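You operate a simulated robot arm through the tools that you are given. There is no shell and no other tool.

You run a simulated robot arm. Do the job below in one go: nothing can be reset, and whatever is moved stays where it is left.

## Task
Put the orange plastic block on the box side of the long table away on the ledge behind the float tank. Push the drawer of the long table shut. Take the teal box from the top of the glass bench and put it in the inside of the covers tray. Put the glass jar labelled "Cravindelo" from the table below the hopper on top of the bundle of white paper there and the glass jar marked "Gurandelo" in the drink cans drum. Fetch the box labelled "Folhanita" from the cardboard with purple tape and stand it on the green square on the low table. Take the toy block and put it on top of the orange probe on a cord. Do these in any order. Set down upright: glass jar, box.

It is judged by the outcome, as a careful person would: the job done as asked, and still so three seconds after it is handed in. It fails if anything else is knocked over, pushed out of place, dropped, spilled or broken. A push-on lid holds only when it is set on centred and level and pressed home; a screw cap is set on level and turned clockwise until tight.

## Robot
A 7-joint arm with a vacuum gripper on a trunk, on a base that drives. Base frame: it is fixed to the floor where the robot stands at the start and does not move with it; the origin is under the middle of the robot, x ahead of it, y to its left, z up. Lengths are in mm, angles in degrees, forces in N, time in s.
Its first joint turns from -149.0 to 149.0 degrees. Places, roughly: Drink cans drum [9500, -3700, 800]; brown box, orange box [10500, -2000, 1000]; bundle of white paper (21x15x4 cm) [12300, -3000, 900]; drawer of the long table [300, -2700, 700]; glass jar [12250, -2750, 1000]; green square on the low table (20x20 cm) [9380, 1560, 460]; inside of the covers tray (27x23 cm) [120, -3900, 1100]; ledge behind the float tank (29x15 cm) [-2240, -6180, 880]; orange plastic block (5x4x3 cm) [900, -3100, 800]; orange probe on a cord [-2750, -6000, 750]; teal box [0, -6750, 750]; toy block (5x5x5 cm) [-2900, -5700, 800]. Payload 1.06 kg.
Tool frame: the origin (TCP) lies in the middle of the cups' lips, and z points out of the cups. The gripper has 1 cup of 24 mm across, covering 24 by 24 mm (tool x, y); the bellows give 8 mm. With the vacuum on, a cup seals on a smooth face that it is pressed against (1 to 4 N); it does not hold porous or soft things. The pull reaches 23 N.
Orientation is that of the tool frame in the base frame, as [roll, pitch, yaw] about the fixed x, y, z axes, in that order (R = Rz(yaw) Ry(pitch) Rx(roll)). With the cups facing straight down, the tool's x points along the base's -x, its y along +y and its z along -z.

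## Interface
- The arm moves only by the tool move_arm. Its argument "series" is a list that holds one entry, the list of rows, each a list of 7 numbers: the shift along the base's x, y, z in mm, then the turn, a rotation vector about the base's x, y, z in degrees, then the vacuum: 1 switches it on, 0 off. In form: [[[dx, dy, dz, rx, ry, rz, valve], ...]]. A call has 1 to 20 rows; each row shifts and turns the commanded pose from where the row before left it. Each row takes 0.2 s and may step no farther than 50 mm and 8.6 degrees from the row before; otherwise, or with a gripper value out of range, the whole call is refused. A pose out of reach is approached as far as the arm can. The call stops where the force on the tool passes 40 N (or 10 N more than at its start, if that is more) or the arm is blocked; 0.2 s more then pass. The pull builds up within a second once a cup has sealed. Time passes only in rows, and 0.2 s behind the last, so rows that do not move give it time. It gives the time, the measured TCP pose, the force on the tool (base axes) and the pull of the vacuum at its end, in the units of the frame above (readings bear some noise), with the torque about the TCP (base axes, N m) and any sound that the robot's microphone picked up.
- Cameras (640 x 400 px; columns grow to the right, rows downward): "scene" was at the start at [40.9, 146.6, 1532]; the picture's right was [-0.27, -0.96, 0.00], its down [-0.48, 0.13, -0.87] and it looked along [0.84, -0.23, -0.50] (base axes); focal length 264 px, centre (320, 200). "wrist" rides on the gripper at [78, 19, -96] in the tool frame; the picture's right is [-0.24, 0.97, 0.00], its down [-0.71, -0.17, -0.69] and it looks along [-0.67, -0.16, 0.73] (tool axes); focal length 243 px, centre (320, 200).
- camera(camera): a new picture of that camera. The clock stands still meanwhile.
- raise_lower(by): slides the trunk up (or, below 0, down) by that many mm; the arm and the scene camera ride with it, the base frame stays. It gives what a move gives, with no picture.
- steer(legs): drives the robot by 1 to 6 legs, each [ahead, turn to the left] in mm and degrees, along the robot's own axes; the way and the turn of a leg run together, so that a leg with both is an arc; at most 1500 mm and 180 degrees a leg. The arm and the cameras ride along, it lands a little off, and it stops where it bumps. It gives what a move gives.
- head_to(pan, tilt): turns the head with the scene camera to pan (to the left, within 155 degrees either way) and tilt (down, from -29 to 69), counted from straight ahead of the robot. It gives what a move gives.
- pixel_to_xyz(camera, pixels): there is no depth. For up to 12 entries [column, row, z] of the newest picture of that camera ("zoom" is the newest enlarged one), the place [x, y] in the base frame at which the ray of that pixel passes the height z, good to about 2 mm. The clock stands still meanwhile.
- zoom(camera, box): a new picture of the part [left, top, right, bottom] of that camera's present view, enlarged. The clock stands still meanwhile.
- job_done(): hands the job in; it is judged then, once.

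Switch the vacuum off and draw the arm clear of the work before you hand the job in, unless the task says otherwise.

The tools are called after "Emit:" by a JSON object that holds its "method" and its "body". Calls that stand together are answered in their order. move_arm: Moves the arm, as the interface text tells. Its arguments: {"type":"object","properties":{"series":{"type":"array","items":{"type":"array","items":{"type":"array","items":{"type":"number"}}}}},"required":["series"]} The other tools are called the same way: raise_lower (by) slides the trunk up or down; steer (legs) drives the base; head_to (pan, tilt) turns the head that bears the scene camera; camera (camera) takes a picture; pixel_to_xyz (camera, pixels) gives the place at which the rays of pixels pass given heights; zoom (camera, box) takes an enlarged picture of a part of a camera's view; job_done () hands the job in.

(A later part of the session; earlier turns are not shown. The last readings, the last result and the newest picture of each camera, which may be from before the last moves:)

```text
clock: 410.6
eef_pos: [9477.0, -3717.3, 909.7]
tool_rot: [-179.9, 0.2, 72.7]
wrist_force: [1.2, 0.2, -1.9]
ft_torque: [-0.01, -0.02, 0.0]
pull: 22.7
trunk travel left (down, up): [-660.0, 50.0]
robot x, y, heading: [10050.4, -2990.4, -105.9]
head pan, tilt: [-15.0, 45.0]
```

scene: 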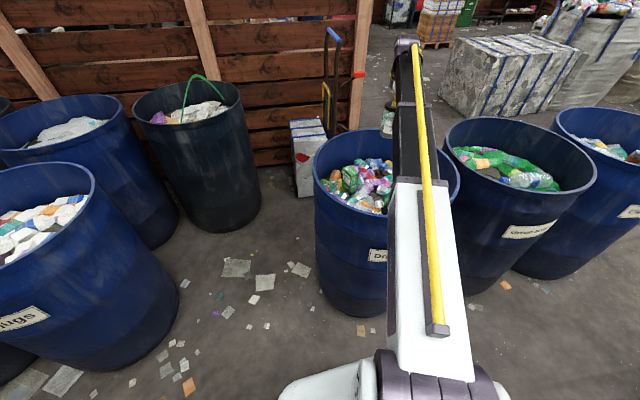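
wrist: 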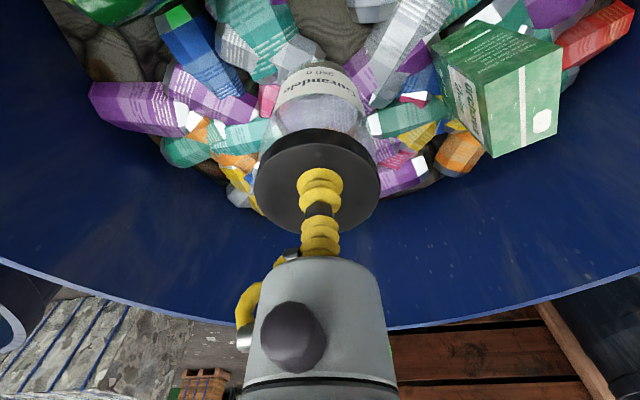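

Emit:
{"method": "move_arm", "body": {"series": [[[0, 0, -2.5, 0, 0, 0, 1], [0, 0, -2.5, 0, 0, 0, 1], [0, 0, 0, 0, 0, 0, 1]]]}}

Emit:
{"method": "zoom", "body": {"camera": "scene", "box": [340, 120, 420, 210]}}

Emit:
{"method": "camera", "body": {"camera": "wrist"}}

```text
clock: 411.4
eef_pos: [9476.2, -3717.2, 904.2]
tool_rot: [-179.8, 0.4, 72.8]
wrist_force: [0.1, -0.8, -2.0]
ft_torque: [-0.01, -0.02, 0.02]
pull: 22.3
trunk travel left (down, up): [-660.0, 50.0]
robot x, y, heading: [10052.6, -2990.5, -105.9]
head pan, tilt: [-15.0, 45.0]
```

```text
4.44 times, centred on (380, 165) of scene
```

zoom: 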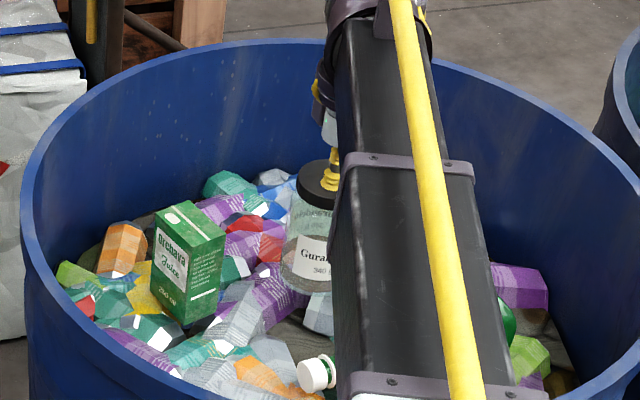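

```text
taken
```

wrist: 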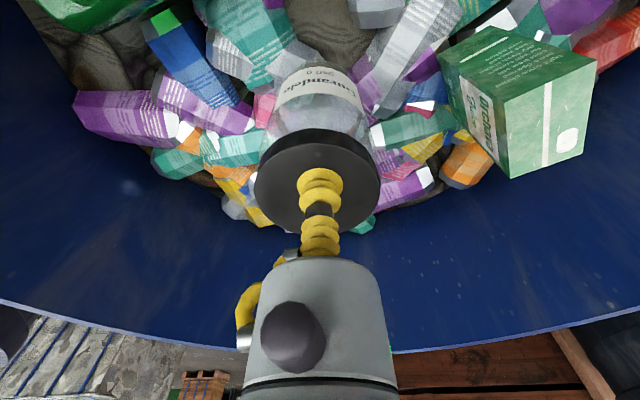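

Emit:
{"method": "move_arm", "body": {"series": [[[0, 0, -2.5, 0, 0, 0, 1], [0, 0, -2.5, 0, 0, 0, 1], [0, 0, 0, 0, 0, 0, 1]]]}}

Emit:
{"method": "move_arm", "body": {"series": [[[0, 0, -2.5, 0, 0, 0, 1], [0, 0, -2.5, 0, 0, 0, 1], [0, 0, 0, 0, 0, 0, 1]]]}}

```text
clock: 412.2
eef_pos: [9474.0, -3715.6, 900.1]
tool_rot: [-179.7, 0.3, 72.9]
wrist_force: [-0.4, 0.6, -2.5]
ft_torque: [-0.02, 0.01, -0.01]
pull: 22.5
trunk travel left (down, up): [-660.0, 50.0]
robot x, y, heading: [10049.3, -2990.4, -106.1]
head pan, tilt: [-15.0, 45.0]
```

```text
clock: 413.0
eef_pos: [9474.4, -3715.2, 894.5]
tool_rot: [-179.7, 0.3, 72.7]
wrist_force: [1.4, 0.2, -2.0]
ft_torque: [0.01, -0.01, 0.0]
pull: 23.0
trunk travel left (down, up): [-660.0, 50.0]
robot x, y, heading: [10052.0, -2984.8, -106.0]
head pan, tilt: [-15.0, 45.0]
```

Emit:
{"method": "move_arm", "body": {"series": [[[0, 0, -2.5, 0, 0, 0, 1], [0, 0, -2.5, 0, 0, 0, 1], [0, 0, 0, 0, 0, 0, 1]]]}}

Emit:
{"method": "move_arm", "body": {"series": [[[0, 0, -2.5, 0, 0, 0, 1], [0, 0, -2.5, 0, 0, 0, 1], [0, 0, 0, 0, 0, 0, 1]]]}}

Emit:
{"method": "zoom", "body": {"camera": "scene", "box": [340, 120, 420, 210]}}

```text
clock: 413.8
eef_pos: [9474.2, -3716.8, 889.9]
tool_rot: [-179.8, 0.3, 72.8]
wrist_force: [-0.1, 0.0, -2.1]
ft_torque: [-0.01, 0.02, 0.02]
pull: 22.8
trunk travel left (down, up): [-660.0, 50.0]
robot x, y, heading: [10053.5, -2987.9, -106.0]
head pan, tilt: [-15.0, 45.0]
```

```text
clock: 414.6
eef_pos: [9475.1, -3717.0, 883.9]
tool_rot: [-179.8, 0.3, 72.9]
wrist_force: [0.5, 0.1, -0.9]
ft_torque: [0.01, -0.02, 0.02]
pull: 22.6
trunk travel left (down, up): [-660.0, 50.0]
robot x, y, heading: [10052.8, -2986.2, -106.0]
head pan, tilt: [-15.0, 45.0]
```

```text
4.44 times, centred on (380, 165) of scene
```

zoom: 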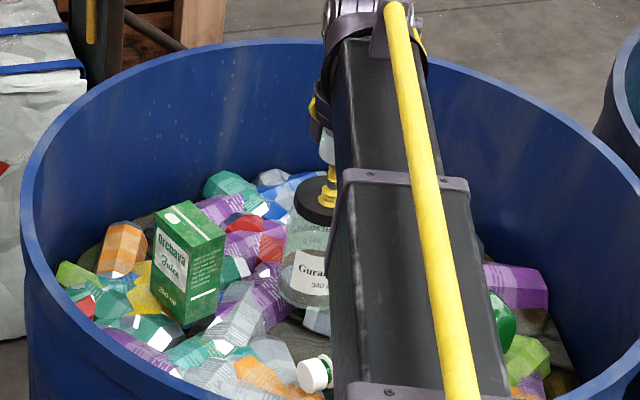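

Emit:
{"method": "move_arm", "body": {"series": [[[0, 0, -3, 0, 0, 0, 1], [0, 0, -3, 0, 0, 0, 1], [0, 0, 0, 0, 0, 0, 1]]]}}

Emit:
{"method": "move_arm", "body": {"series": [[[0, 0, -3, 0, 0, 0, 1], [0, 0, -3, 0, 0, 0, 1], [0, 0, 0, 0, 0, 0, 1]]]}}

Emit:
{"method": "move_arm", "body": {"series": [[[0, 0, -3, 0, 0, 0, 1], [0, 0, -3, 0, 0, 0, 1], [0, 0, 0, 0, 0, 0, 1]]]}}

```text
clock: 415.4
eef_pos: [9475.4, -3715.9, 879.9]
tool_rot: [-179.8, 0.4, 72.8]
wrist_force: [1.0, 3.1, 15.6]
ft_torque: [0.01, 0.02, 0.0]
pull: 22.7
trunk travel left (down, up): [-660.0, 50.0]
robot x, y, heading: [10051.4, -2989.1, -106.1]
head pan, tilt: [-15.0, 45.0]
```

```text
clock: 416.2
eef_pos: [9476.0, -3717.3, 874.4]
tool_rot: [-179.8, 0.4, 72.7]
wrist_force: [-0.7, 1.8, 18.6]
ft_torque: [0.0, -0.02, 0.0]
pull: 22.8
trunk travel left (down, up): [-660.0, 50.0]
robot x, y, heading: [10049.3, -2987.3, -105.8]
head pan, tilt: [-15.0, 45.0]
```

```text
clock: 417.2
eef_pos: [9474.8, -3716.5, 871.9]
tool_rot: [-179.6, 0.6, 72.8]
wrist_force: [-0.1, 0.1, 23.4]
ft_torque: [0.04, -0.01, 0.02]
pull: 22.9
trunk travel left (down, up): [-660.0, 50.0]
robot x, y, heading: [10052.5, -2988.2, -105.8]
head pan, tilt: [-15.0, 45.0]
stopped in row 3: the force on the tool passed its limit at 40 N (the readings are from after the stop); the commanded pose is now the measured one
```

Contact began at ≈880 with no tilting torque (a level support); I pressed a little far, so I ease back up ~7 mm, release, wait, and lift slowly.

Emit:
{"method": "move_arm", "body": {"series": [[[0, 0, 3, 0, 0, 0, 1], [0, 0, 3, 0, 0, 0, 1], [0, 0, 0, 0, 0, 0, 1]]]}}

```text
clock: 418.0
eef_pos: [9473.8, -3718.7, 873.9]
tool_rot: [-179.8, 0.4, 72.7]
wrist_force: [0.7, 1.2, 3.7]
ft_torque: [0.01, -0.01, -0.03]
pull: 23.1
trunk travel left (down, up): [-660.0, 50.0]
robot x, y, heading: [10048.9, -2988.9, -105.7]
head pan, tilt: [-15.0, 45.0]
```

Force is down to 3.7 N. I release and lift.

Emit:
{"method": "move_arm", "body": {"series": [[[0, 0, 0, 0, 0, 0, 0], [0, 0, 0, 0, 0, 0, 0], [0, 0, 0, 0, 0, 0, 0], [0, 0, 0, 0, 0, 0, 0], [0, 0, 0, 0, 0, 0, 0], [0, 0, 3, 0, 0, 0, 0], [0, 0, 6, 0, 0, 0, 0], [0, 0, 20, 0, 0, 0, 0], [0, 0, 40, 0, 0, 0, 0], [0, 0, 45, 0, 0, 0, 0], [0, 0, 0, 0, 0, 0, 0]]]}}

Emit:
{"method": "camera", "body": {"camera": "wrist"}}

Emit:
{"method": "zoom", "body": {"camera": "scene", "box": [320, 120, 440, 220]}}

```text
clock: 420.4
eef_pos: [9475.5, -3716.6, 990.2]
tool_rot: [-179.7, 0.3, 72.8]
wrist_force: [-0.4, -0.1, 0.4]
ft_torque: [-0.03, 0.01, 0.03]
pull: 0.0
trunk travel left (down, up): [-660.0, 50.0]
robot x, y, heading: [10050.7, -2988.0, -105.9]
head pan, tilt: [-15.0, 45.0]
```

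```text
taken
```

wrist: 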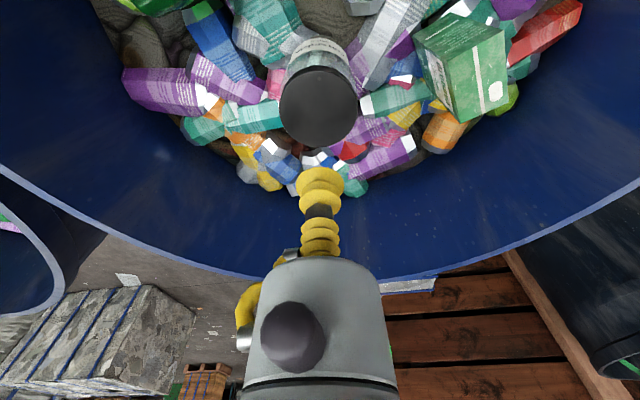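

```text
4.00 times, centred on (380, 170) of scene
```

zoom: 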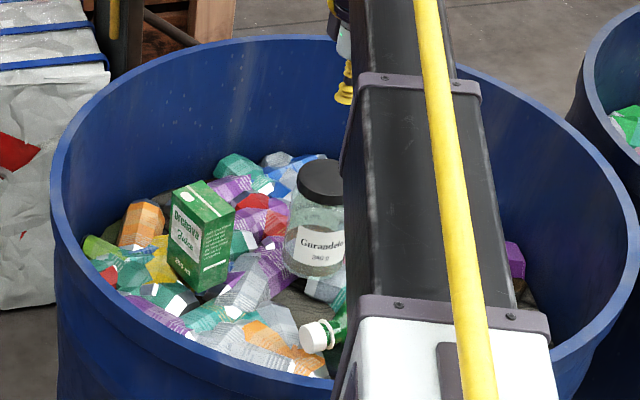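

The Gurandelo jar stands upright in the drink cans drum. I raise and retract the arm, then look at the boxes on the conveyor.

Emit:
{"method": "move_arm", "body": {"series": [[[0, 0, 45, 0, 0, 0, 0], [0, 0, 45, 0, 0, 0, 0], [0, 0, 45, 0, 0, 0, 0], [0, 0, 25, 0, 0, 0, 0], [26.6, 33.7, 0, 0, 0, 0, 0], [26.6, 33.7, 0, 0, 0, 0, 0], [26.6, 33.7, 0, 0, 0, 0, 0], [26.6, 33.7, 0, 0, 0, 0, 0], [26.6, 33.7, 0, 0, 0, 0, 0], [26.6, 33.7, 0, 0, 0, 0, 0], [26.6, 33.7, 0, 0, 0, 0, 0], [0, 0, 0, 0, 0, 0, 0]]]}}

Emit:
{"method": "head_to", "body": {"pan": 150, "tilt": 25}}

Emit:
{"method": "camera", "body": {"camera": "scene"}}

```text
clock: 423.0
eef_pos: [9658.6, -3481.4, 1148.5]
tool_rot: [-179.8, 0.3, 72.9]
wrist_force: [-0.2, 1.1, 0.3]
ft_torque: [0.01, 0.01, -0.03]
pull: 0.1
trunk travel left (down, up): [-660.0, 50.0]
robot x, y, heading: [10051.5, -2986.1, -106.0]
head pan, tilt: [-15.0, 45.0]
```

```text
clock: 425.5
eef_pos: [9658.6, -3483.6, 1147.9]
tool_rot: [-179.8, 0.4, 72.8]
wrist_force: [-0.2, 0.4, 0.3]
ft_torque: [0.0, -0.01, 0.01]
pull: 0.1
trunk travel left (down, up): [-660.0, 50.0]
robot x, y, heading: [10049.3, -2987.8, -105.8]
head pan, tilt: [150.0, 25.0]
```

```text
taken
```

scene: 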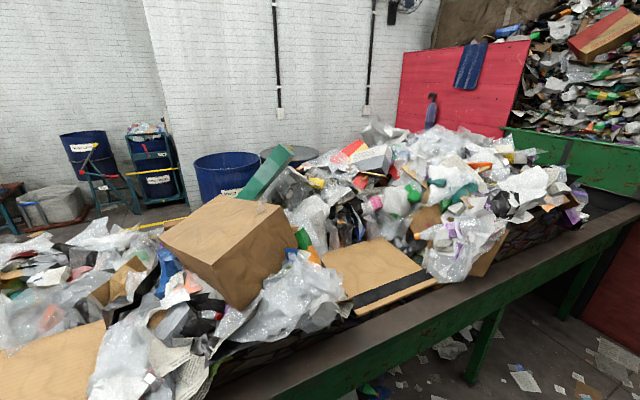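

The boxes lie further left; I turn the base left so I can look at them.

Emit:
{"method": "steer", "body": {"legs": [[0, 100]]}}

Emit:
{"method": "head_to", "body": {"pan": 80, "tilt": 25}}

Emit:
{"method": "camera", "body": {"camera": "scene"}}

Emit:
{"method": "zoom", "body": {"camera": "scene", "box": [200, 130, 440, 330]}}

```text
clock: 430.0
eef_pos: [10591.3, -3311.5, 1149.7]
tool_rot: [-179.8, 0.4, 170.4]
wrist_force: [0.6, 0.4, 0.4]
ft_torque: [-0.01, 0.01, -0.02]
pull: 0.0
trunk travel left (down, up): [-660.0, 50.0]
robot x, y, heading: [10049.3, -2987.6, -8.2]
head pan, tilt: [150.0, 25.0]
```

```text
clock: 431.4
eef_pos: [10592.3, -3312.7, 1147.3]
tool_rot: [-179.8, 0.4, 170.4]
wrist_force: [-0.8, -0.2, -0.9]
ft_torque: [0.01, -0.01, -0.02]
pull: 0.1
trunk travel left (down, up): [-660.0, 50.0]
robot x, y, heading: [10051.5, -2989.6, -8.0]
head pan, tilt: [80.0, 25.0]
```

```text
taken
```

scene: 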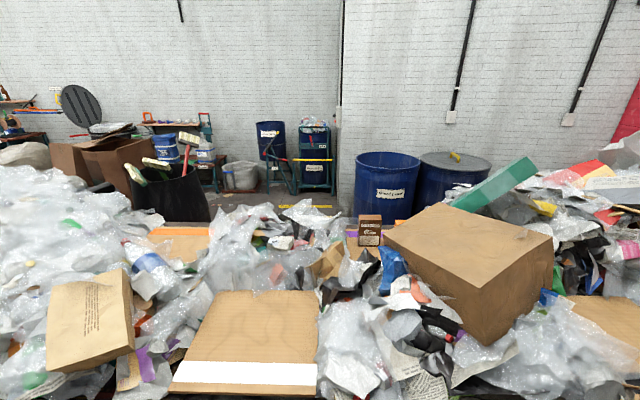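

```text
2.00 times, centred on (320, 230) of scene
```

zoom: 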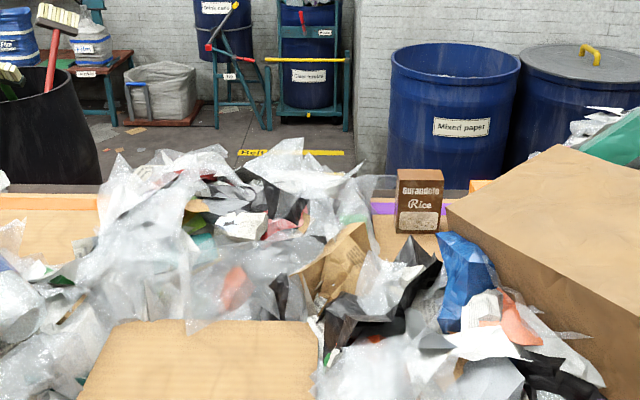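

The brown "Gurandelo Rice" box stands on a cardboard with purple tape; an orange bit shows behind the big carton at (402,222). I measure and zoom closer.

Emit:
{"method": "zoom", "body": {"camera": "scene", "box": [330, 190, 450, 270]}}

Emit:
{"method": "pixel_to_xyz", "body": {"camera": "scene", "pixels": [[369, 246, 900], [369, 246, 950], [369, 246, 1000], [370, 215, 1000], [370, 215, 1050], [370, 215, 1100], [402, 222, 1000], [402, 222, 1050], [210, 385, 900], [210, 385, 950], [160, 220, 850]]}}

```text
5.00 times, centred on (390, 230) of scene
```

zoom: 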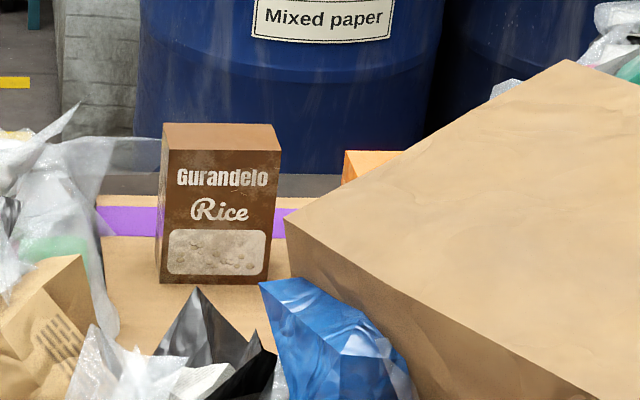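

```text
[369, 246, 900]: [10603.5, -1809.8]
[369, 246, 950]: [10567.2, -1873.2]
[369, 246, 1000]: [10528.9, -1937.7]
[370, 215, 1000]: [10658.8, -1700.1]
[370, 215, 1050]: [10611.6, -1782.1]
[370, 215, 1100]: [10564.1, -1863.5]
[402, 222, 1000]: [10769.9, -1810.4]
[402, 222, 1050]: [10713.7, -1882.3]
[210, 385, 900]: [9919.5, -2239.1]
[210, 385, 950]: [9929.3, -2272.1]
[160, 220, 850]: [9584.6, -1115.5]
```

The boxes stand at z≈905 near the conveyor's north edge: brown ≈(10600,-1810), orange ≈(10740,-1860). Reaching from the north side would be shorter, so I check the floor there.

Emit:
{"method": "pixel_to_xyz", "body": {"camera": "scene", "pixels": [[305, 206, 0], [240, 215, 0], [330, 190, 0], [388, 156, 900], [358, 175, 900], [420, 170, 900], [170, 220, 850], [60, 215, 850], [200, 215, 0], [235, 188, 0]]}}

Emit:
{"method": "head_to", "body": {"pan": 120, "tilt": 20}}

Emit:
{"method": "camera", "body": {"camera": "scene"}}

```text
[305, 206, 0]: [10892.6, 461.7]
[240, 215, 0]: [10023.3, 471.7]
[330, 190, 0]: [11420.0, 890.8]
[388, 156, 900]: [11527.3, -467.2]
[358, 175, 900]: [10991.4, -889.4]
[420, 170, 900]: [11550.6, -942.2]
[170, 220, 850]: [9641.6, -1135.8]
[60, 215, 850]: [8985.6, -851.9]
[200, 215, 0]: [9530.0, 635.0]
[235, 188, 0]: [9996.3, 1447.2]
```

```text
clock: 432.5
eef_pos: [10592.3, -3313.2, 1148.8]
tool_rot: [-179.8, 0.4, 170.4]
wrist_force: [1.0, 0.5, -0.5]
ft_torque: [-0.03, -0.02, 0.0]
pull: 0.0
trunk travel left (down, up): [-660.0, 50.0]
robot x, y, heading: [10051.0, -2988.5, -8.3]
head pan, tilt: [120.0, 20.0]
```

```text
taken
```

scene: 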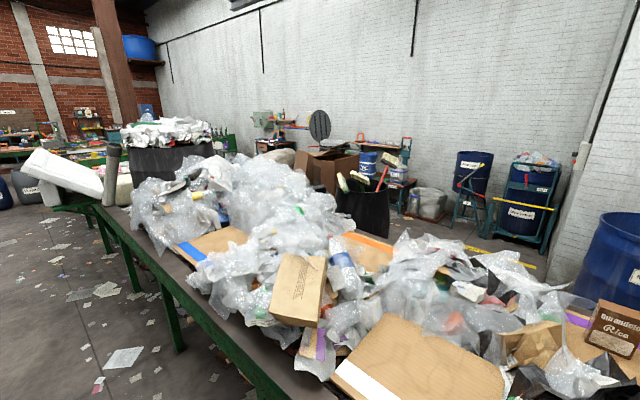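

The north side has about 2 m of free floor, and the target table is there too, so I drive around the conveyor's west end. First back west along the south corridor.

Emit:
{"method": "steer", "body": {"legs": [[0, -187], [1400, 0], [0, 11], [1400, 0], [1400, 0]]}}

```text
refused: -187 is not a number from -180 to 180
```

Emit:
{"method": "steer", "body": {"legs": [[0, -120], [0, -67], [1400, 0], [0, 11], [1400, 0], [1400, 0]]}}

```text
clock: 461.4
eef_pos: [5337.5, -2033.6, 1148.2]
tool_rot: [-179.7, 0.4, -6.1]
wrist_force: [-0.8, -0.6, -0.1]
ft_torque: [0.0, -0.02, -0.01]
pull: 0.1
trunk travel left (down, up): [-660.0, 50.0]
robot x, y, heading: [5898.4, -2324.9, 174.8]
head pan, tilt: [120.0, 20.0]
```

Continuing west past the drums.

Emit:
{"method": "steer", "body": {"legs": [[0, 2], [1500, 0], [1500, 0], [250, 0]]}}

Emit:
{"method": "head_to", "body": {"pan": -85, "tilt": 20}}

Emit:
{"method": "camera", "body": {"camera": "scene"}}

```text
clock: 477.6
eef_pos: [2088.0, -1926.9, 1148.2]
tool_rot: [-179.8, 0.5, -3.3]
wrist_force: [-0.1, 0.1, 0.2]
ft_torque: [0.03, 0.01, -0.01]
pull: 0.2
trunk travel left (down, up): [-660.0, 50.0]
robot x, y, heading: [2660.8, -2189.7, 178.1]
head pan, tilt: [120.0, 20.0]
```

```text
clock: 480.6
eef_pos: [2087.0, -1926.3, 1149.2]
tool_rot: [-179.8, 0.3, -3.2]
wrist_force: [0.1, -0.3, 0.4]
ft_torque: [-0.01, 0.02, -0.01]
pull: 0.0
trunk travel left (down, up): [-660.0, 50.0]
robot x, y, heading: [2662.9, -2188.8, 177.9]
head pan, tilt: [-85.0, 20.0]
```

```text
taken
```

scene: 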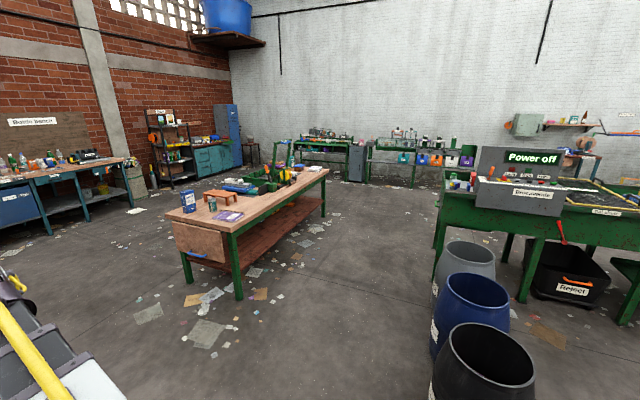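

The gap between the workbench and the conveyor's start is visible. I measure it.

Emit:
{"method": "pixel_to_xyz", "body": {"camera": "scene", "pixels": [[238, 299, 0], [324, 215, 0], [436, 275, 0], [440, 225, 0], [410, 187, 0], [350, 180, 0], [460, 320, 0], [275, 163, 0], [328, 172, 850]]}}

Emit:
{"method": "zoom", "body": {"camera": "scene", "box": [260, 100, 640, 300]}}

```text
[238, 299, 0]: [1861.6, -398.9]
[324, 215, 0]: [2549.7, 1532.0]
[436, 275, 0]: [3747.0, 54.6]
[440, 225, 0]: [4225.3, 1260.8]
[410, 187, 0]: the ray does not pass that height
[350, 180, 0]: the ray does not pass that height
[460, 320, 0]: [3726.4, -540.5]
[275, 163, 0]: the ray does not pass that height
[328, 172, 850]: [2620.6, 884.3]
```

```text
1.68 times, centred on (450, 200) of scene
```

zoom: 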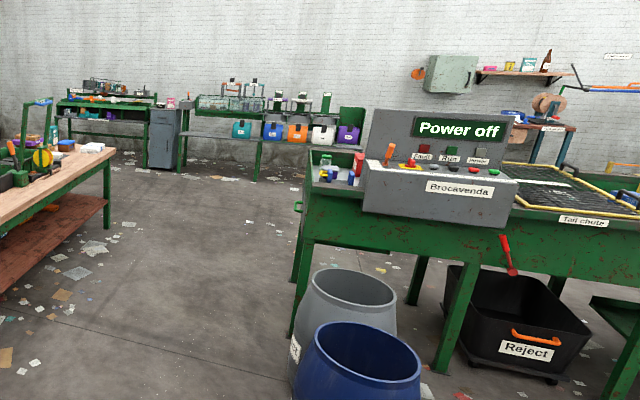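

The gap is ~1.7 m wide. I drive north through it.

Emit:
{"method": "steer", "body": {"legs": [[0, -93.3], [1000, 0], [1000, 0], [0, -12.6], [900, 0], [900, 0]]}}

Emit:
{"method": "head_to", "body": {"pan": -75, "tilt": 18}}

Emit:
{"method": "camera", "body": {"camera": "scene"}}

```text
clock: 503.9
eef_pos: [3755.0, 1991.6, 1147.9]
tool_rot: [-179.9, 0.4, -109.0]
wrist_force: [0.7, -0.1, 0.5]
ft_torque: [0.01, -0.02, 0.01]
pull: 0.1
trunk travel left (down, up): [-660.0, 50.0]
robot x, y, heading: [3346.6, 1512.5, 72.4]
head pan, tilt: [-85.0, 20.0]
```

```text
clock: 504.6
eef_pos: [3756.2, 1992.9, 1148.4]
tool_rot: [-179.8, 0.4, -109.0]
wrist_force: [0.1, -0.5, 0.3]
ft_torque: [0.0, 0.0, -0.03]
pull: 0.1
trunk travel left (down, up): [-660.0, 50.0]
robot x, y, heading: [3344.4, 1514.5, 72.4]
head pan, tilt: [-75.0, 18.0]
```

```text
taken
```

scene: 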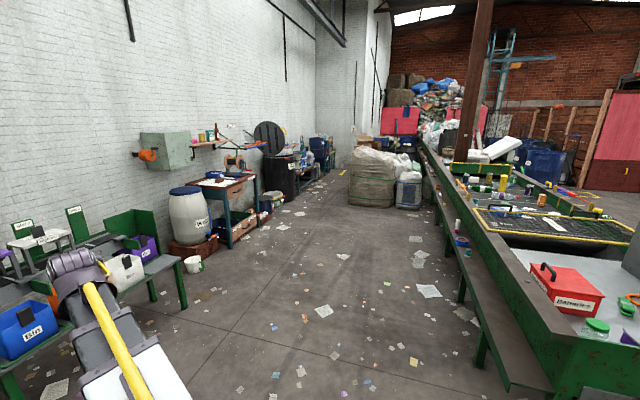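

The north corridor is open, with a big sack and bin at (375,180). I measure floor points.

Emit:
{"method": "pixel_to_xyz", "body": {"camera": "scene", "pixels": [[350, 203, 0], [392, 206, 0], [420, 208, 0], [440, 240, 0], [232, 247, 0], [190, 272, 0], [268, 222, 0], [185, 308, 0], [480, 365, 0], [300, 195, 0]]}}

Emit:
{"method": "zoom", "body": {"camera": "scene", "box": [240, 90, 480, 240]}}

```text
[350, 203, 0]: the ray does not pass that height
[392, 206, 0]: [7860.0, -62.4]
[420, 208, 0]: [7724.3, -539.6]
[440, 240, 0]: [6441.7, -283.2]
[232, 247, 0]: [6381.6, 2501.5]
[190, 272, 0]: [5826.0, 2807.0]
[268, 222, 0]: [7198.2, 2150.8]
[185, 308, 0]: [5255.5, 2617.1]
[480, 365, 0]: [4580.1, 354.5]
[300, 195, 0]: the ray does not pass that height
```

```text
2.67 times, centred on (360, 165) of scene
```

zoom: 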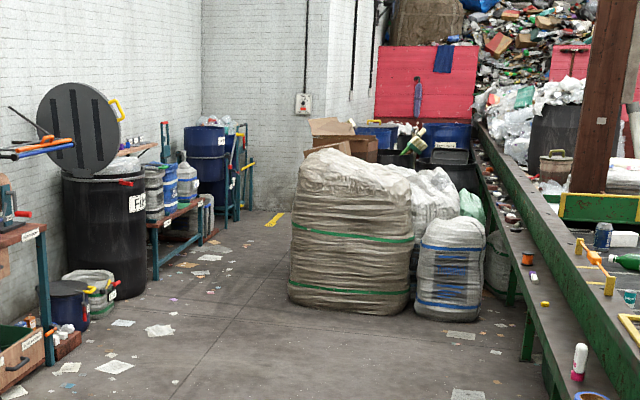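

I turn east and drive along the north corridor.

Emit:
{"method": "steer", "body": {"legs": [[0, -77], [1500, 0], [1500, 0]]}}

Emit:
{"method": "head_to", "body": {"pan": 15, "tilt": 20}}

Emit:
{"method": "camera", "body": {"camera": "scene"}}

Emit:
{"method": "zoom", "body": {"camera": "scene", "box": [140, 80, 440, 260]}}

```text
clock: 522.5
eef_pos: [6903.4, 865.0, 1148.1]
tool_rot: [-179.8, 0.4, 170.6]
wrist_force: [-0.3, -0.4, -0.1]
ft_torque: [0.0, -0.01, 0.01]
pull: 0.1
trunk travel left (down, up): [-660.0, 50.0]
robot x, y, heading: [6365.4, 1187.7, -8.1]
head pan, tilt: [-75.0, 18.0]
```

```text
clock: 524.2
eef_pos: [6904.2, 864.6, 1149.7]
tool_rot: [-179.8, 0.5, 170.6]
wrist_force: [-0.1, -0.6, 0.2]
ft_torque: [0.01, 0.01, 0.05]
pull: 0.1
trunk travel left (down, up): [-660.0, 50.0]
robot x, y, heading: [6364.0, 1184.8, -8.3]
head pan, tilt: [15.0, 20.0]
```

```text
taken
```

scene: 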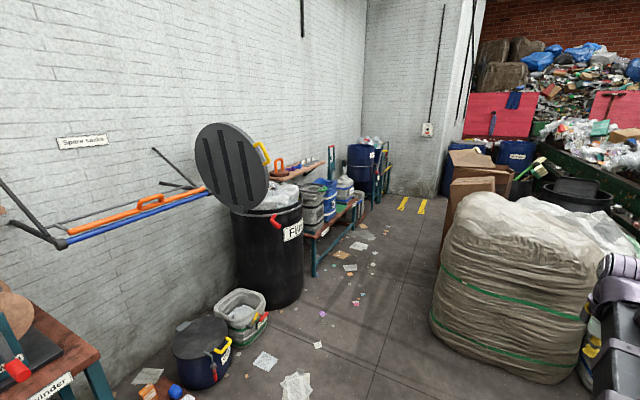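

```text
2.13 times, centred on (290, 170) of scene
```

zoom: 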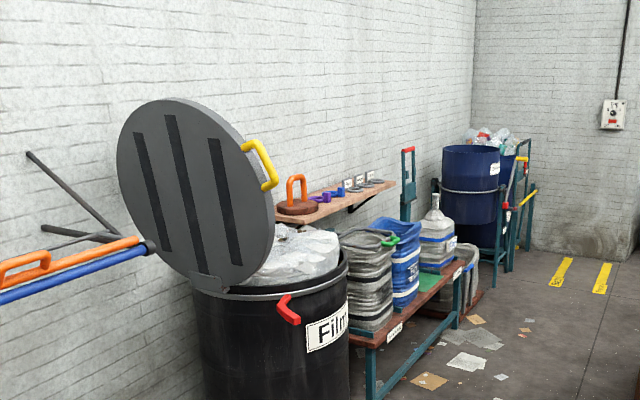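

The low table with the green patch is seen behind the Film drum. I check the passage between the Film drum and the sack.

Emit:
{"method": "pixel_to_xyz", "body": {"camera": "scene", "pixels": [[432, 322, 0], [440, 260, 0], [303, 295, 0], [265, 308, 0], [314, 275, 0], [445, 195, 0], [232, 385, 0], [470, 360, 0], [352, 225, 460], [575, 380, 0]]}}

```text
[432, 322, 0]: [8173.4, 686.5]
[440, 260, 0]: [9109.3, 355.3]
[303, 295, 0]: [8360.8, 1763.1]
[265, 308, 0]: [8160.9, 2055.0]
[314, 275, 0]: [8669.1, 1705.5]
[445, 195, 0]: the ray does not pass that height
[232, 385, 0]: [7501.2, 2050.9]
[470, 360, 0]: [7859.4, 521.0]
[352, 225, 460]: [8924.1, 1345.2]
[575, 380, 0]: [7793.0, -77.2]
```

The passage is ~1.07 m wide. I drive through its middle.

Emit:
{"method": "steer", "body": {"legs": [[0, 9.9], [900, 0], [900, 0]]}}

Emit:
{"method": "camera", "body": {"camera": "scene"}}

```text
clock: 534.0
eef_pos: [8770.6, 1020.9, 1147.9]
tool_rot: [-179.8, 0.4, -179.2]
wrist_force: [-1.0, 0.3, 0.3]
ft_torque: [-0.04, -0.03, 0.0]
pull: 0.0
trunk travel left (down, up): [-660.0, 50.0]
robot x, y, heading: [8179.4, 1246.3, 2.0]
head pan, tilt: [15.0, 20.0]
```

```text
taken
```

scene: 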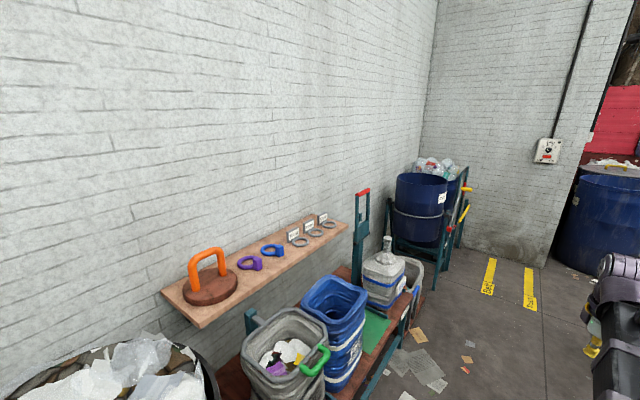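

The green square is at (375,328) between the blue crates and the white tub. I continue toward the boxes on the conveyor.

Emit:
{"method": "zoom", "body": {"camera": "scene", "box": [300, 220, 440, 380]}}

Emit:
{"method": "pixel_to_xyz", "body": {"camera": "scene", "pixels": [[368, 314, 460], [390, 322, 460], [372, 352, 460], [372, 330, 460], [400, 330, 460], [330, 350, 460], [383, 255, 650], [385, 300, 460]]}}

Emit:
{"method": "steer", "body": {"legs": [[0, -19.5], [950, 0]]}}

Emit:
{"method": "head_to", "body": {"pan": -30, "tilt": 22}}

Emit:
{"method": "camera", "body": {"camera": "scene"}}

```text
2.50 times, centred on (370, 300) of scene
```

zoom: 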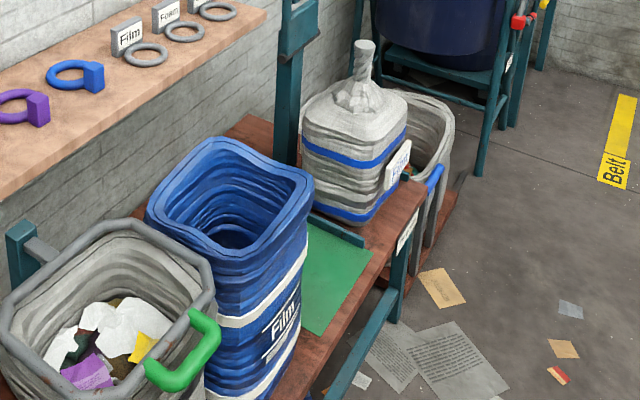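

```text
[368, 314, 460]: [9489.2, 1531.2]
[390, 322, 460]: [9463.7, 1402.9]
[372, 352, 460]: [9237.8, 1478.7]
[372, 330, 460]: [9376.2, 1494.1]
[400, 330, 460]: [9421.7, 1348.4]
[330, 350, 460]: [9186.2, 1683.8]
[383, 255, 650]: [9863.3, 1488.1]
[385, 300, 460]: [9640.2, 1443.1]
```

```text
clock: 540.2
eef_pos: [9592.7, 537.5, 1150.0]
tool_rot: [-179.7, 0.3, 160.9]
wrist_force: [-0.6, -0.5, 0.3]
ft_torque: [0.03, 0.0, 0.0]
pull: 0.0
trunk travel left (down, up): [-660.0, 50.0]
robot x, y, heading: [9110.0, 943.9, -18.0]
head pan, tilt: [15.0, 20.0]
```

```text
clock: 541.3
eef_pos: [9593.2, 538.2, 1149.3]
tool_rot: [-179.9, 0.4, 160.9]
wrist_force: [0.1, -1.0, 0.5]
ft_torque: [0.01, -0.03, 0.0]
pull: 0.2
trunk travel left (down, up): [-660.0, 50.0]
robot x, y, heading: [9111.8, 948.0, -18.1]
head pan, tilt: [-30.0, 22.0]
```

```text
taken
```

scene: 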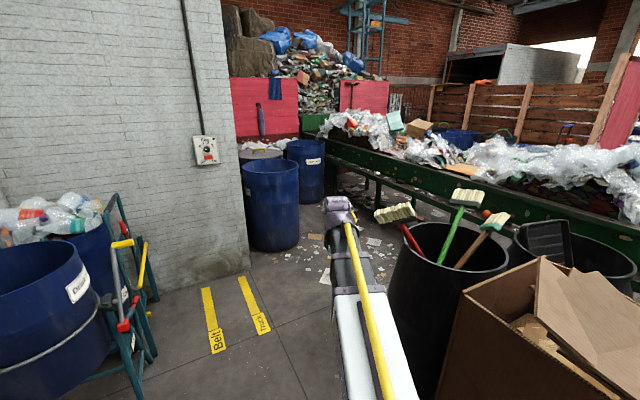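

Black bins with brooms and an open carton stand between here and the conveyor; I measure the free floor beside them.

Emit:
{"method": "pixel_to_xyz", "body": {"camera": "scene", "pixels": [[297, 250, 0], [248, 268, 0], [330, 200, 0], [388, 335, 0], [392, 250, 800], [440, 225, 800], [510, 250, 800], [365, 200, 0], [385, 207, 0], [330, 285, 0], [545, 262, 900], [405, 195, 1100]]}}

Emit:
{"method": "zoom", "body": {"camera": "scene", "box": [230, 80, 470, 280]}}

```text
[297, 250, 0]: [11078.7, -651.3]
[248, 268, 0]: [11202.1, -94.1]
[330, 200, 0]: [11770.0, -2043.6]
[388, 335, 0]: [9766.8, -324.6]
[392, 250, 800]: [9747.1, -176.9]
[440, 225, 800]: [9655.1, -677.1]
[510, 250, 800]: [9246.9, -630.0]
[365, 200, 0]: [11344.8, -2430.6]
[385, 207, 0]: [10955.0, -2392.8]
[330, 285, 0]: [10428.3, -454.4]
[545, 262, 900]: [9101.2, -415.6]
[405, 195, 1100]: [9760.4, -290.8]
```

```text
2.00 times, centred on (350, 180) of scene
```

zoom: 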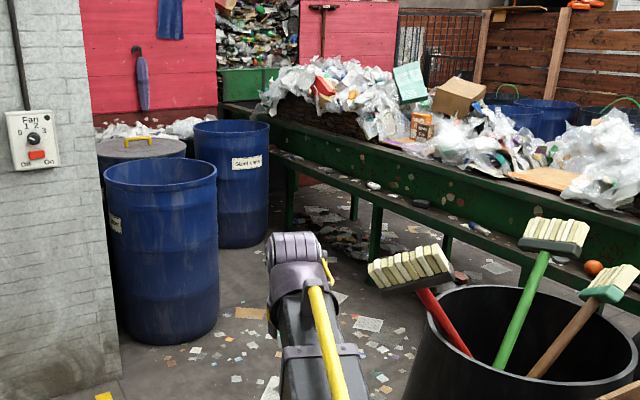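

The brown and orange boxes are visible from this side at zoom (422,128). I go around the broom bin, keeping clear of the broom heads.

Emit:
{"method": "steer", "body": {"legs": [[0, -5.5], [1240, 0], [0, -57], [700, 0]]}}

Emit:
{"method": "head_to", "body": {"pan": 0, "tilt": 32}}

Emit:
{"method": "camera", "body": {"camera": "scene"}}

Emit:
{"method": "zoom", "body": {"camera": "scene", "box": [230, 80, 470, 260]}}

```text
clock: 554.1
eef_pos: [10170.2, -865.2, 1147.6]
tool_rot: [-179.7, 0.4, 96.4]
wrist_force: [-0.8, 0.5, 0.4]
ft_torque: [-0.03, 0.0, -0.01]
pull: 0.1
trunk travel left (down, up): [-660.0, 50.0]
robot x, y, heading: [10330.9, -255.6, -82.2]
head pan, tilt: [-30.0, 22.0]
```

```text
clock: 555.1
eef_pos: [10171.1, -865.7, 1148.7]
tool_rot: [-179.8, 0.4, 96.4]
wrist_force: [-0.5, 0.2, 0.3]
ft_torque: [0.01, 0.01, 0.01]
pull: 0.0
trunk travel left (down, up): [-660.0, 50.0]
robot x, y, heading: [10331.9, -255.2, -82.5]
head pan, tilt: [0.0, 32.0]
```

```text
taken
```

scene: 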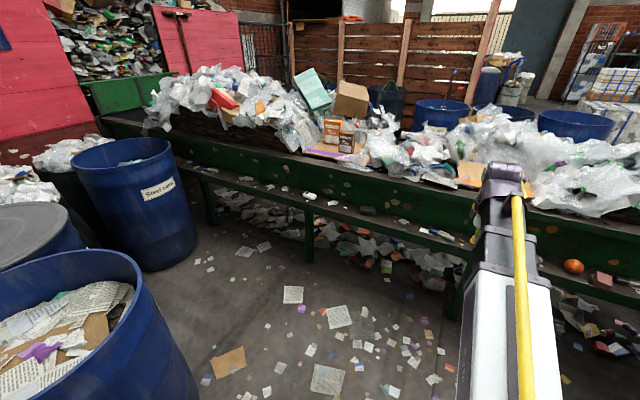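

```text
2.22 times, centred on (350, 170) of scene
```

zoom: 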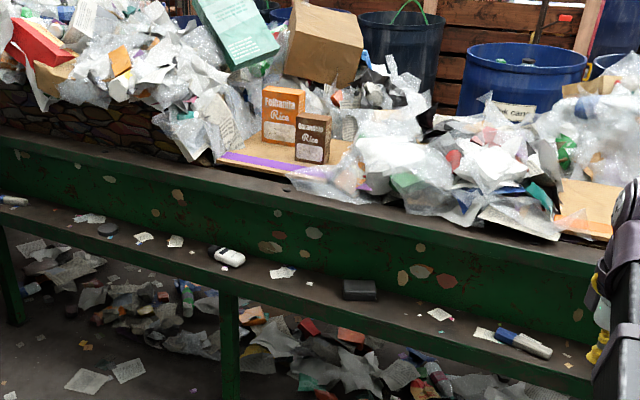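

Now it is clear: the orange box is labelled "Folhanita Rice", the brown one "Gurandelo Rice". I measure the box and the bench ledge.

Emit:
{"method": "zoom", "body": {"camera": "scene", "box": [300, 95, 380, 165]}}

Emit:
{"method": "pixel_to_xyz", "body": {"camera": "scene", "pixels": [[337, 146, 905], [333, 120.5, 1060], [348, 154, 905], [347, 132, 1060], [300, 150, 880], [400, 185, 880], [480, 210, 880], [300, 200, 470], [380, 225, 470], [450, 248, 470], [308, 262, 0], [188, 250, 0]]}}

```text
5.71 times, centred on (340, 130) of scene
```

zoom: 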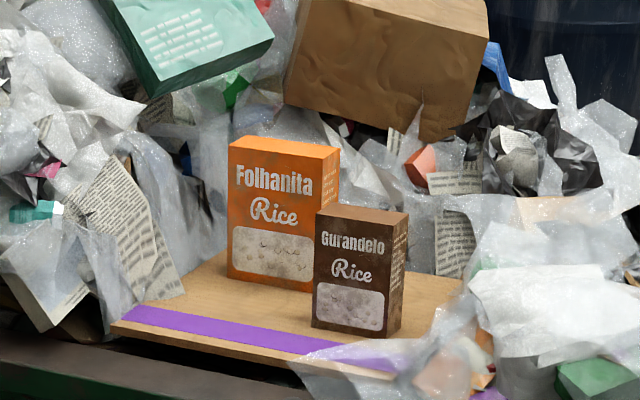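

```text
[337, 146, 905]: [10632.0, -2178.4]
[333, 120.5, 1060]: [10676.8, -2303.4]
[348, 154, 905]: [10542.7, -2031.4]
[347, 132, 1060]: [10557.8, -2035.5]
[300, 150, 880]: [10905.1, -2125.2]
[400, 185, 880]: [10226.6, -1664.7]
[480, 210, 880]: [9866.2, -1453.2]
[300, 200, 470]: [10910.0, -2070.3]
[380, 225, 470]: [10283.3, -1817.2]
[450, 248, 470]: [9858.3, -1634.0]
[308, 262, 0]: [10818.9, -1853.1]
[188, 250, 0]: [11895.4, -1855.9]
```

The two viewpoints disagree at z=905, so the cardboard is higher. I query the rays at more heights to triangulate.

Emit:
{"method": "pixel_to_xyz", "body": {"camera": "scene", "pixels": [[348.5, 154, 940], [348.5, 154, 970], [348.5, 154, 1000], [337, 147, 940], [337, 147, 970], [337, 147, 1000], [339, 121.5, 1100], [339, 121.5, 1130], [300, 159, 880], [400, 181, 880], [480, 198.5, 880], [300, 159, 920]]}}

```text
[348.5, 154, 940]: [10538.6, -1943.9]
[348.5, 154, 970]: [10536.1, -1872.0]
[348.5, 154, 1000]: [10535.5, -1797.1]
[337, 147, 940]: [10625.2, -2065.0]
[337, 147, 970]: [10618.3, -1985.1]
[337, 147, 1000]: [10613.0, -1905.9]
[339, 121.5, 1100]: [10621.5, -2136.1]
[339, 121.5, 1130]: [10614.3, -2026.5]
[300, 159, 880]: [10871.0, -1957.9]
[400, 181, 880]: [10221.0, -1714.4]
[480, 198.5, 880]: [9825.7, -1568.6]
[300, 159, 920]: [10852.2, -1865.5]
```

Triangulated: cardboard at z≈973, brown box ≈(10543,-1885), orange ≈(10645,-2005) with top ≈1128. I raise the trunk and approach a bit more, then re-measure.

Emit:
{"method": "raise_lower", "body": {"by": 50}}

Emit:
{"method": "steer", "body": {"legs": [[0, 3], [650, 0]]}}

Emit:
{"method": "head_to", "body": {"pan": 5, "tilt": 40}}

Emit:
{"method": "camera", "body": {"camera": "scene"}}

Emit:
{"method": "zoom", "body": {"camera": "scene", "box": [220, 60, 420, 240]}}

```text
clock: 556.0
eef_pos: [10170.3, -866.0, 1198.4]
tool_rot: [-179.8, 0.4, 96.4]
wrist_force: [0.3, 0.3, -0.5]
ft_torque: [0.0, 0.03, -0.03]
pull: 0.0
trunk travel left (down, up): [-710.0, 0.0]
robot x, y, heading: [10336.2, -254.0, -82.6]
head pan, tilt: [0.0, 32.0]
```

```text
clock: 560.0
eef_pos: [10329.5, -1502.3, 1198.9]
tool_rot: [-179.8, 0.3, 99.9]
wrist_force: [-0.8, -0.5, -0.8]
ft_torque: [-0.02, -0.01, 0.01]
pull: 0.1
trunk travel left (down, up): [-710.0, 0.0]
robot x, y, heading: [10455.1, -886.7, -79.0]
head pan, tilt: [0.0, 32.0]
```

```text
clock: 560.7
eef_pos: [10329.7, -1503.2, 1198.0]
tool_rot: [-179.8, 0.4, 99.9]
wrist_force: [-1.2, 0.4, -0.9]
ft_torque: [-0.03, 0.02, 0.0]
pull: 0.0
trunk travel left (down, up): [-710.0, 0.0]
robot x, y, heading: [10461.3, -882.1, -78.7]
head pan, tilt: [5.0, 40.0]
```

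```text
taken
```

scene: 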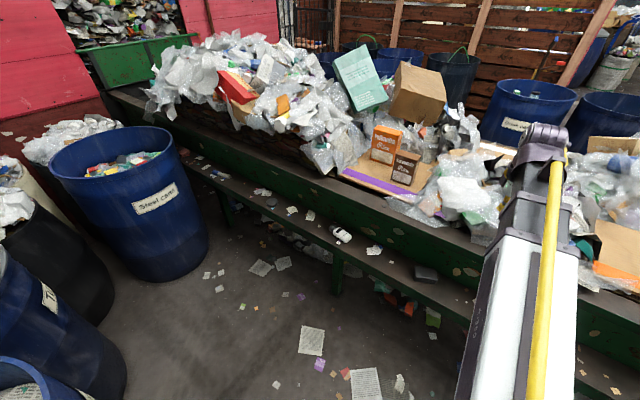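

```text
2.22 times, centred on (320, 150) of scene
```

zoom: 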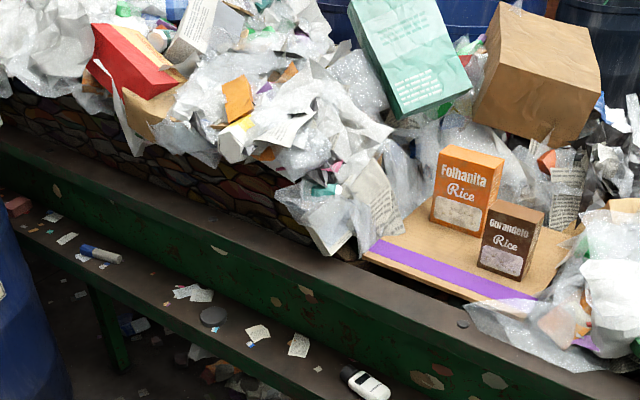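

I zoom in on the two boxes for precise picks.

Emit:
{"method": "zoom", "body": {"camera": "scene", "box": [340, 100, 450, 220]}}

```text
3.33 times, centred on (395, 160) of scene
```

zoom: 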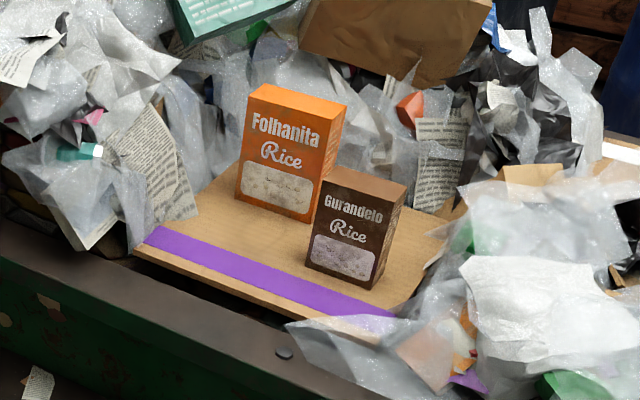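

Emit:
{"method": "pixel_to_xyz", "body": {"camera": "scene", "pixels": [[369.5, 159.4, 930], [369.5, 159.4, 960], [369.5, 159.4, 990], [373.4, 129.1, 1080], [373.4, 129.1, 1110], [373.4, 129.1, 1140], [396.8, 135.4, 1080], [396.8, 135.4, 1110], [396.8, 135.4, 1140], [392, 166.6, 930], [392, 166.6, 960], [388.1, 130, 1110]]}}

```text
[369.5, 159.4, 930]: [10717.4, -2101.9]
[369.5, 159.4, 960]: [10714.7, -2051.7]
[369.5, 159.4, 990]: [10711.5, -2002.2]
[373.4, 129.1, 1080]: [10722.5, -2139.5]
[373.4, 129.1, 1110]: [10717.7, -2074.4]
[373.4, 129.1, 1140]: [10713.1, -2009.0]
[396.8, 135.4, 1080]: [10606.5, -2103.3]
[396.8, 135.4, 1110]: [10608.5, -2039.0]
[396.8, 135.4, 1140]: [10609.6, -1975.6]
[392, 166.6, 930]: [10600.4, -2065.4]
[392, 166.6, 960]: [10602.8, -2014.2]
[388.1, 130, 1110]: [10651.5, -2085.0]
```

The orange box's top is ≈(10653,-2037) at z≈1130. I check the ledge's leg positions before moving closer.

Emit:
{"method": "pixel_to_xyz", "body": {"camera": "scene", "pixels": [[336, 294, 0], [228, 228, 0], [330, 245, 560], [400, 278, 560], [330, 245, 620], [400, 278, 620], [340, 205, 930], [440, 238, 930]]}}

```text
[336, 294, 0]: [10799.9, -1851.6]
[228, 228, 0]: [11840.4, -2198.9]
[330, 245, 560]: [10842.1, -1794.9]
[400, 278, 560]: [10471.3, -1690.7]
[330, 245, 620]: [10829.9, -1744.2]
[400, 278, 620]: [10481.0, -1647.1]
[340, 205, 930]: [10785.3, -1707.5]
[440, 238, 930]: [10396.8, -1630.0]
```

There's ~480 mm to the ledge from the planned spot. I move ahead 330 mm and turn left 21° to bring the arm in line.

Emit:
{"method": "steer", "body": {"legs": [[330, 0], [0, 21]]}}

Emit:
{"method": "camera", "body": {"camera": "wrist"}}

Emit:
{"method": "head_to", "body": {"pan": -15, "tilt": 40}}

Emit:
{"method": "camera", "body": {"camera": "scene"}}

```text
clock: 564.0
eef_pos: [10619.4, -1833.3, 1198.0]
tool_rot: [-179.6, 0.4, 120.5]
wrist_force: [0.2, -0.1, 0.6]
ft_torque: [0.01, -0.01, 0.01]
pull: 0.0
trunk travel left (down, up): [-710.0, 0.0]
robot x, y, heading: [10518.7, -1213.4, -58.1]
head pan, tilt: [5.0, 40.0]
```

```text
taken
```

wrist: 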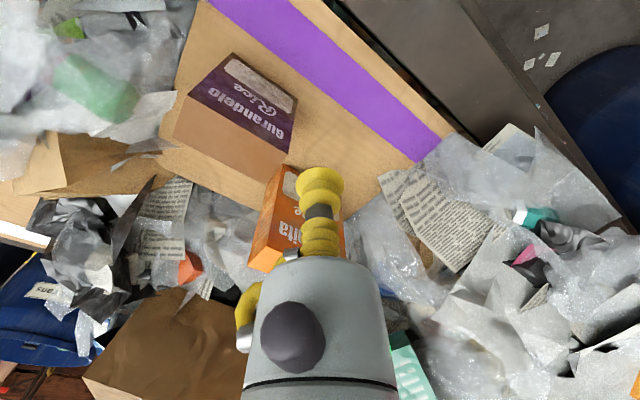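

```text
clock: 564.8
eef_pos: [10618.4, -1833.6, 1198.6]
tool_rot: [-179.9, 0.4, 120.5]
wrist_force: [0.7, 0.2, -1.0]
ft_torque: [0.0, 0.01, -0.02]
pull: 0.0
trunk travel left (down, up): [-710.0, 0.0]
robot x, y, heading: [10519.6, -1211.8, -58.4]
head pan, tilt: [-15.0, 40.0]
```

```text
taken
```

scene: 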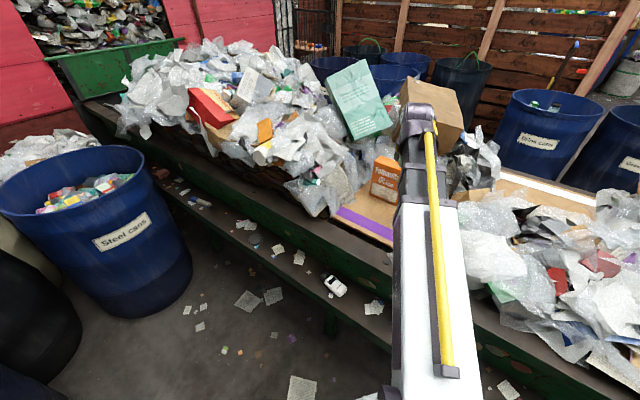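

I move partway toward the orange box, slightly higher, and look with the wrist camera to check the big carton's clearance.

Emit:
{"method": "move_arm", "body": {"series": [[[5, -30, 20, 0, 0, 0, 0], [5, -35, 20, 0, 0, 0, 0], [5, -35, 0, 0, 0, 0, 0], [0, 0, 0, 0, 0, 0, 0]]]}}

Emit:
{"method": "camera", "body": {"camera": "wrist"}}

Emit:
{"method": "camera", "body": {"camera": "scene"}}

```text
clock: 565.8
eef_pos: [10633.2, -1935.1, 1240.1]
tool_rot: [-179.7, 0.4, 120.5]
wrist_force: [-0.6, 0.4, 0.5]
ft_torque: [0.0, -0.03, 0.01]
pull: 0.1
trunk travel left (down, up): [-710.0, 0.0]
robot x, y, heading: [10516.8, -1214.5, -58.0]
head pan, tilt: [-15.0, 40.0]
```

```text
taken
```

wrist: 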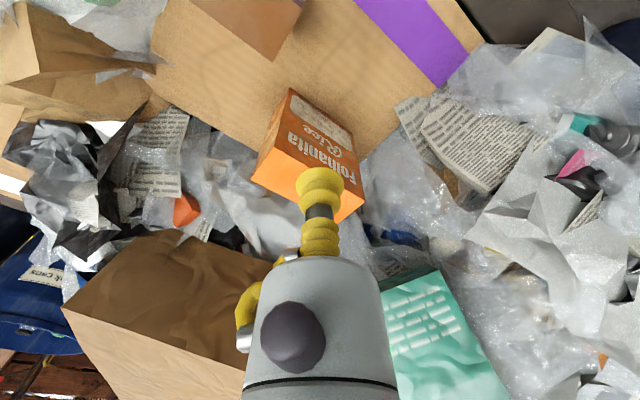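

```text
taken
```

scene: 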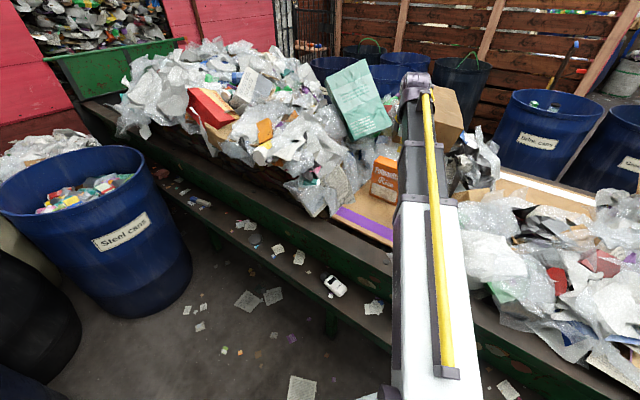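

Emit:
{"method": "zoom", "body": {"camera": "wrist", "box": [220, 70, 400, 250]}}

```text
2.22 times, centred on (310, 160) of wrist
```

zoom: 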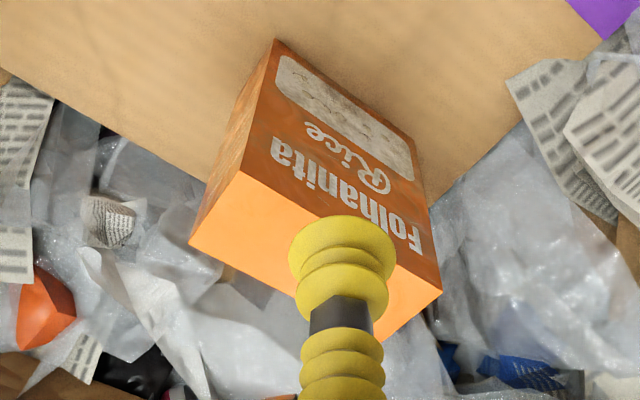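

Emit:
{"method": "pixel_to_xyz", "body": {"camera": "wrist", "pixels": [[273.1, 147.4, 1120], [364.5, 201.4, 1120], [251.5, 179.4, 1120], [339.3, 223, 1120], [273.1, 147.4, 1140], [364.5, 201.4, 1140], [251.5, 179.4, 1140], [339.3, 223, 1140], [306.8, 187.9, 1130], [180, 240, 1150], [180, 240, 1200]]}}

```text
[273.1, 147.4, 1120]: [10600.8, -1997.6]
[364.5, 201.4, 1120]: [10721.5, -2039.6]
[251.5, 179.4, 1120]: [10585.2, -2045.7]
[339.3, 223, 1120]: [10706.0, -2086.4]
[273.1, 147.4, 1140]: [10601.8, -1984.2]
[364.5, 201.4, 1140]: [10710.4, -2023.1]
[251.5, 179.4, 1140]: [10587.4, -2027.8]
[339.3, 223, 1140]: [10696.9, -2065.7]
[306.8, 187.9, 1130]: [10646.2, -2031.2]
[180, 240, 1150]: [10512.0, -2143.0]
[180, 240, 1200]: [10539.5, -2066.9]
```

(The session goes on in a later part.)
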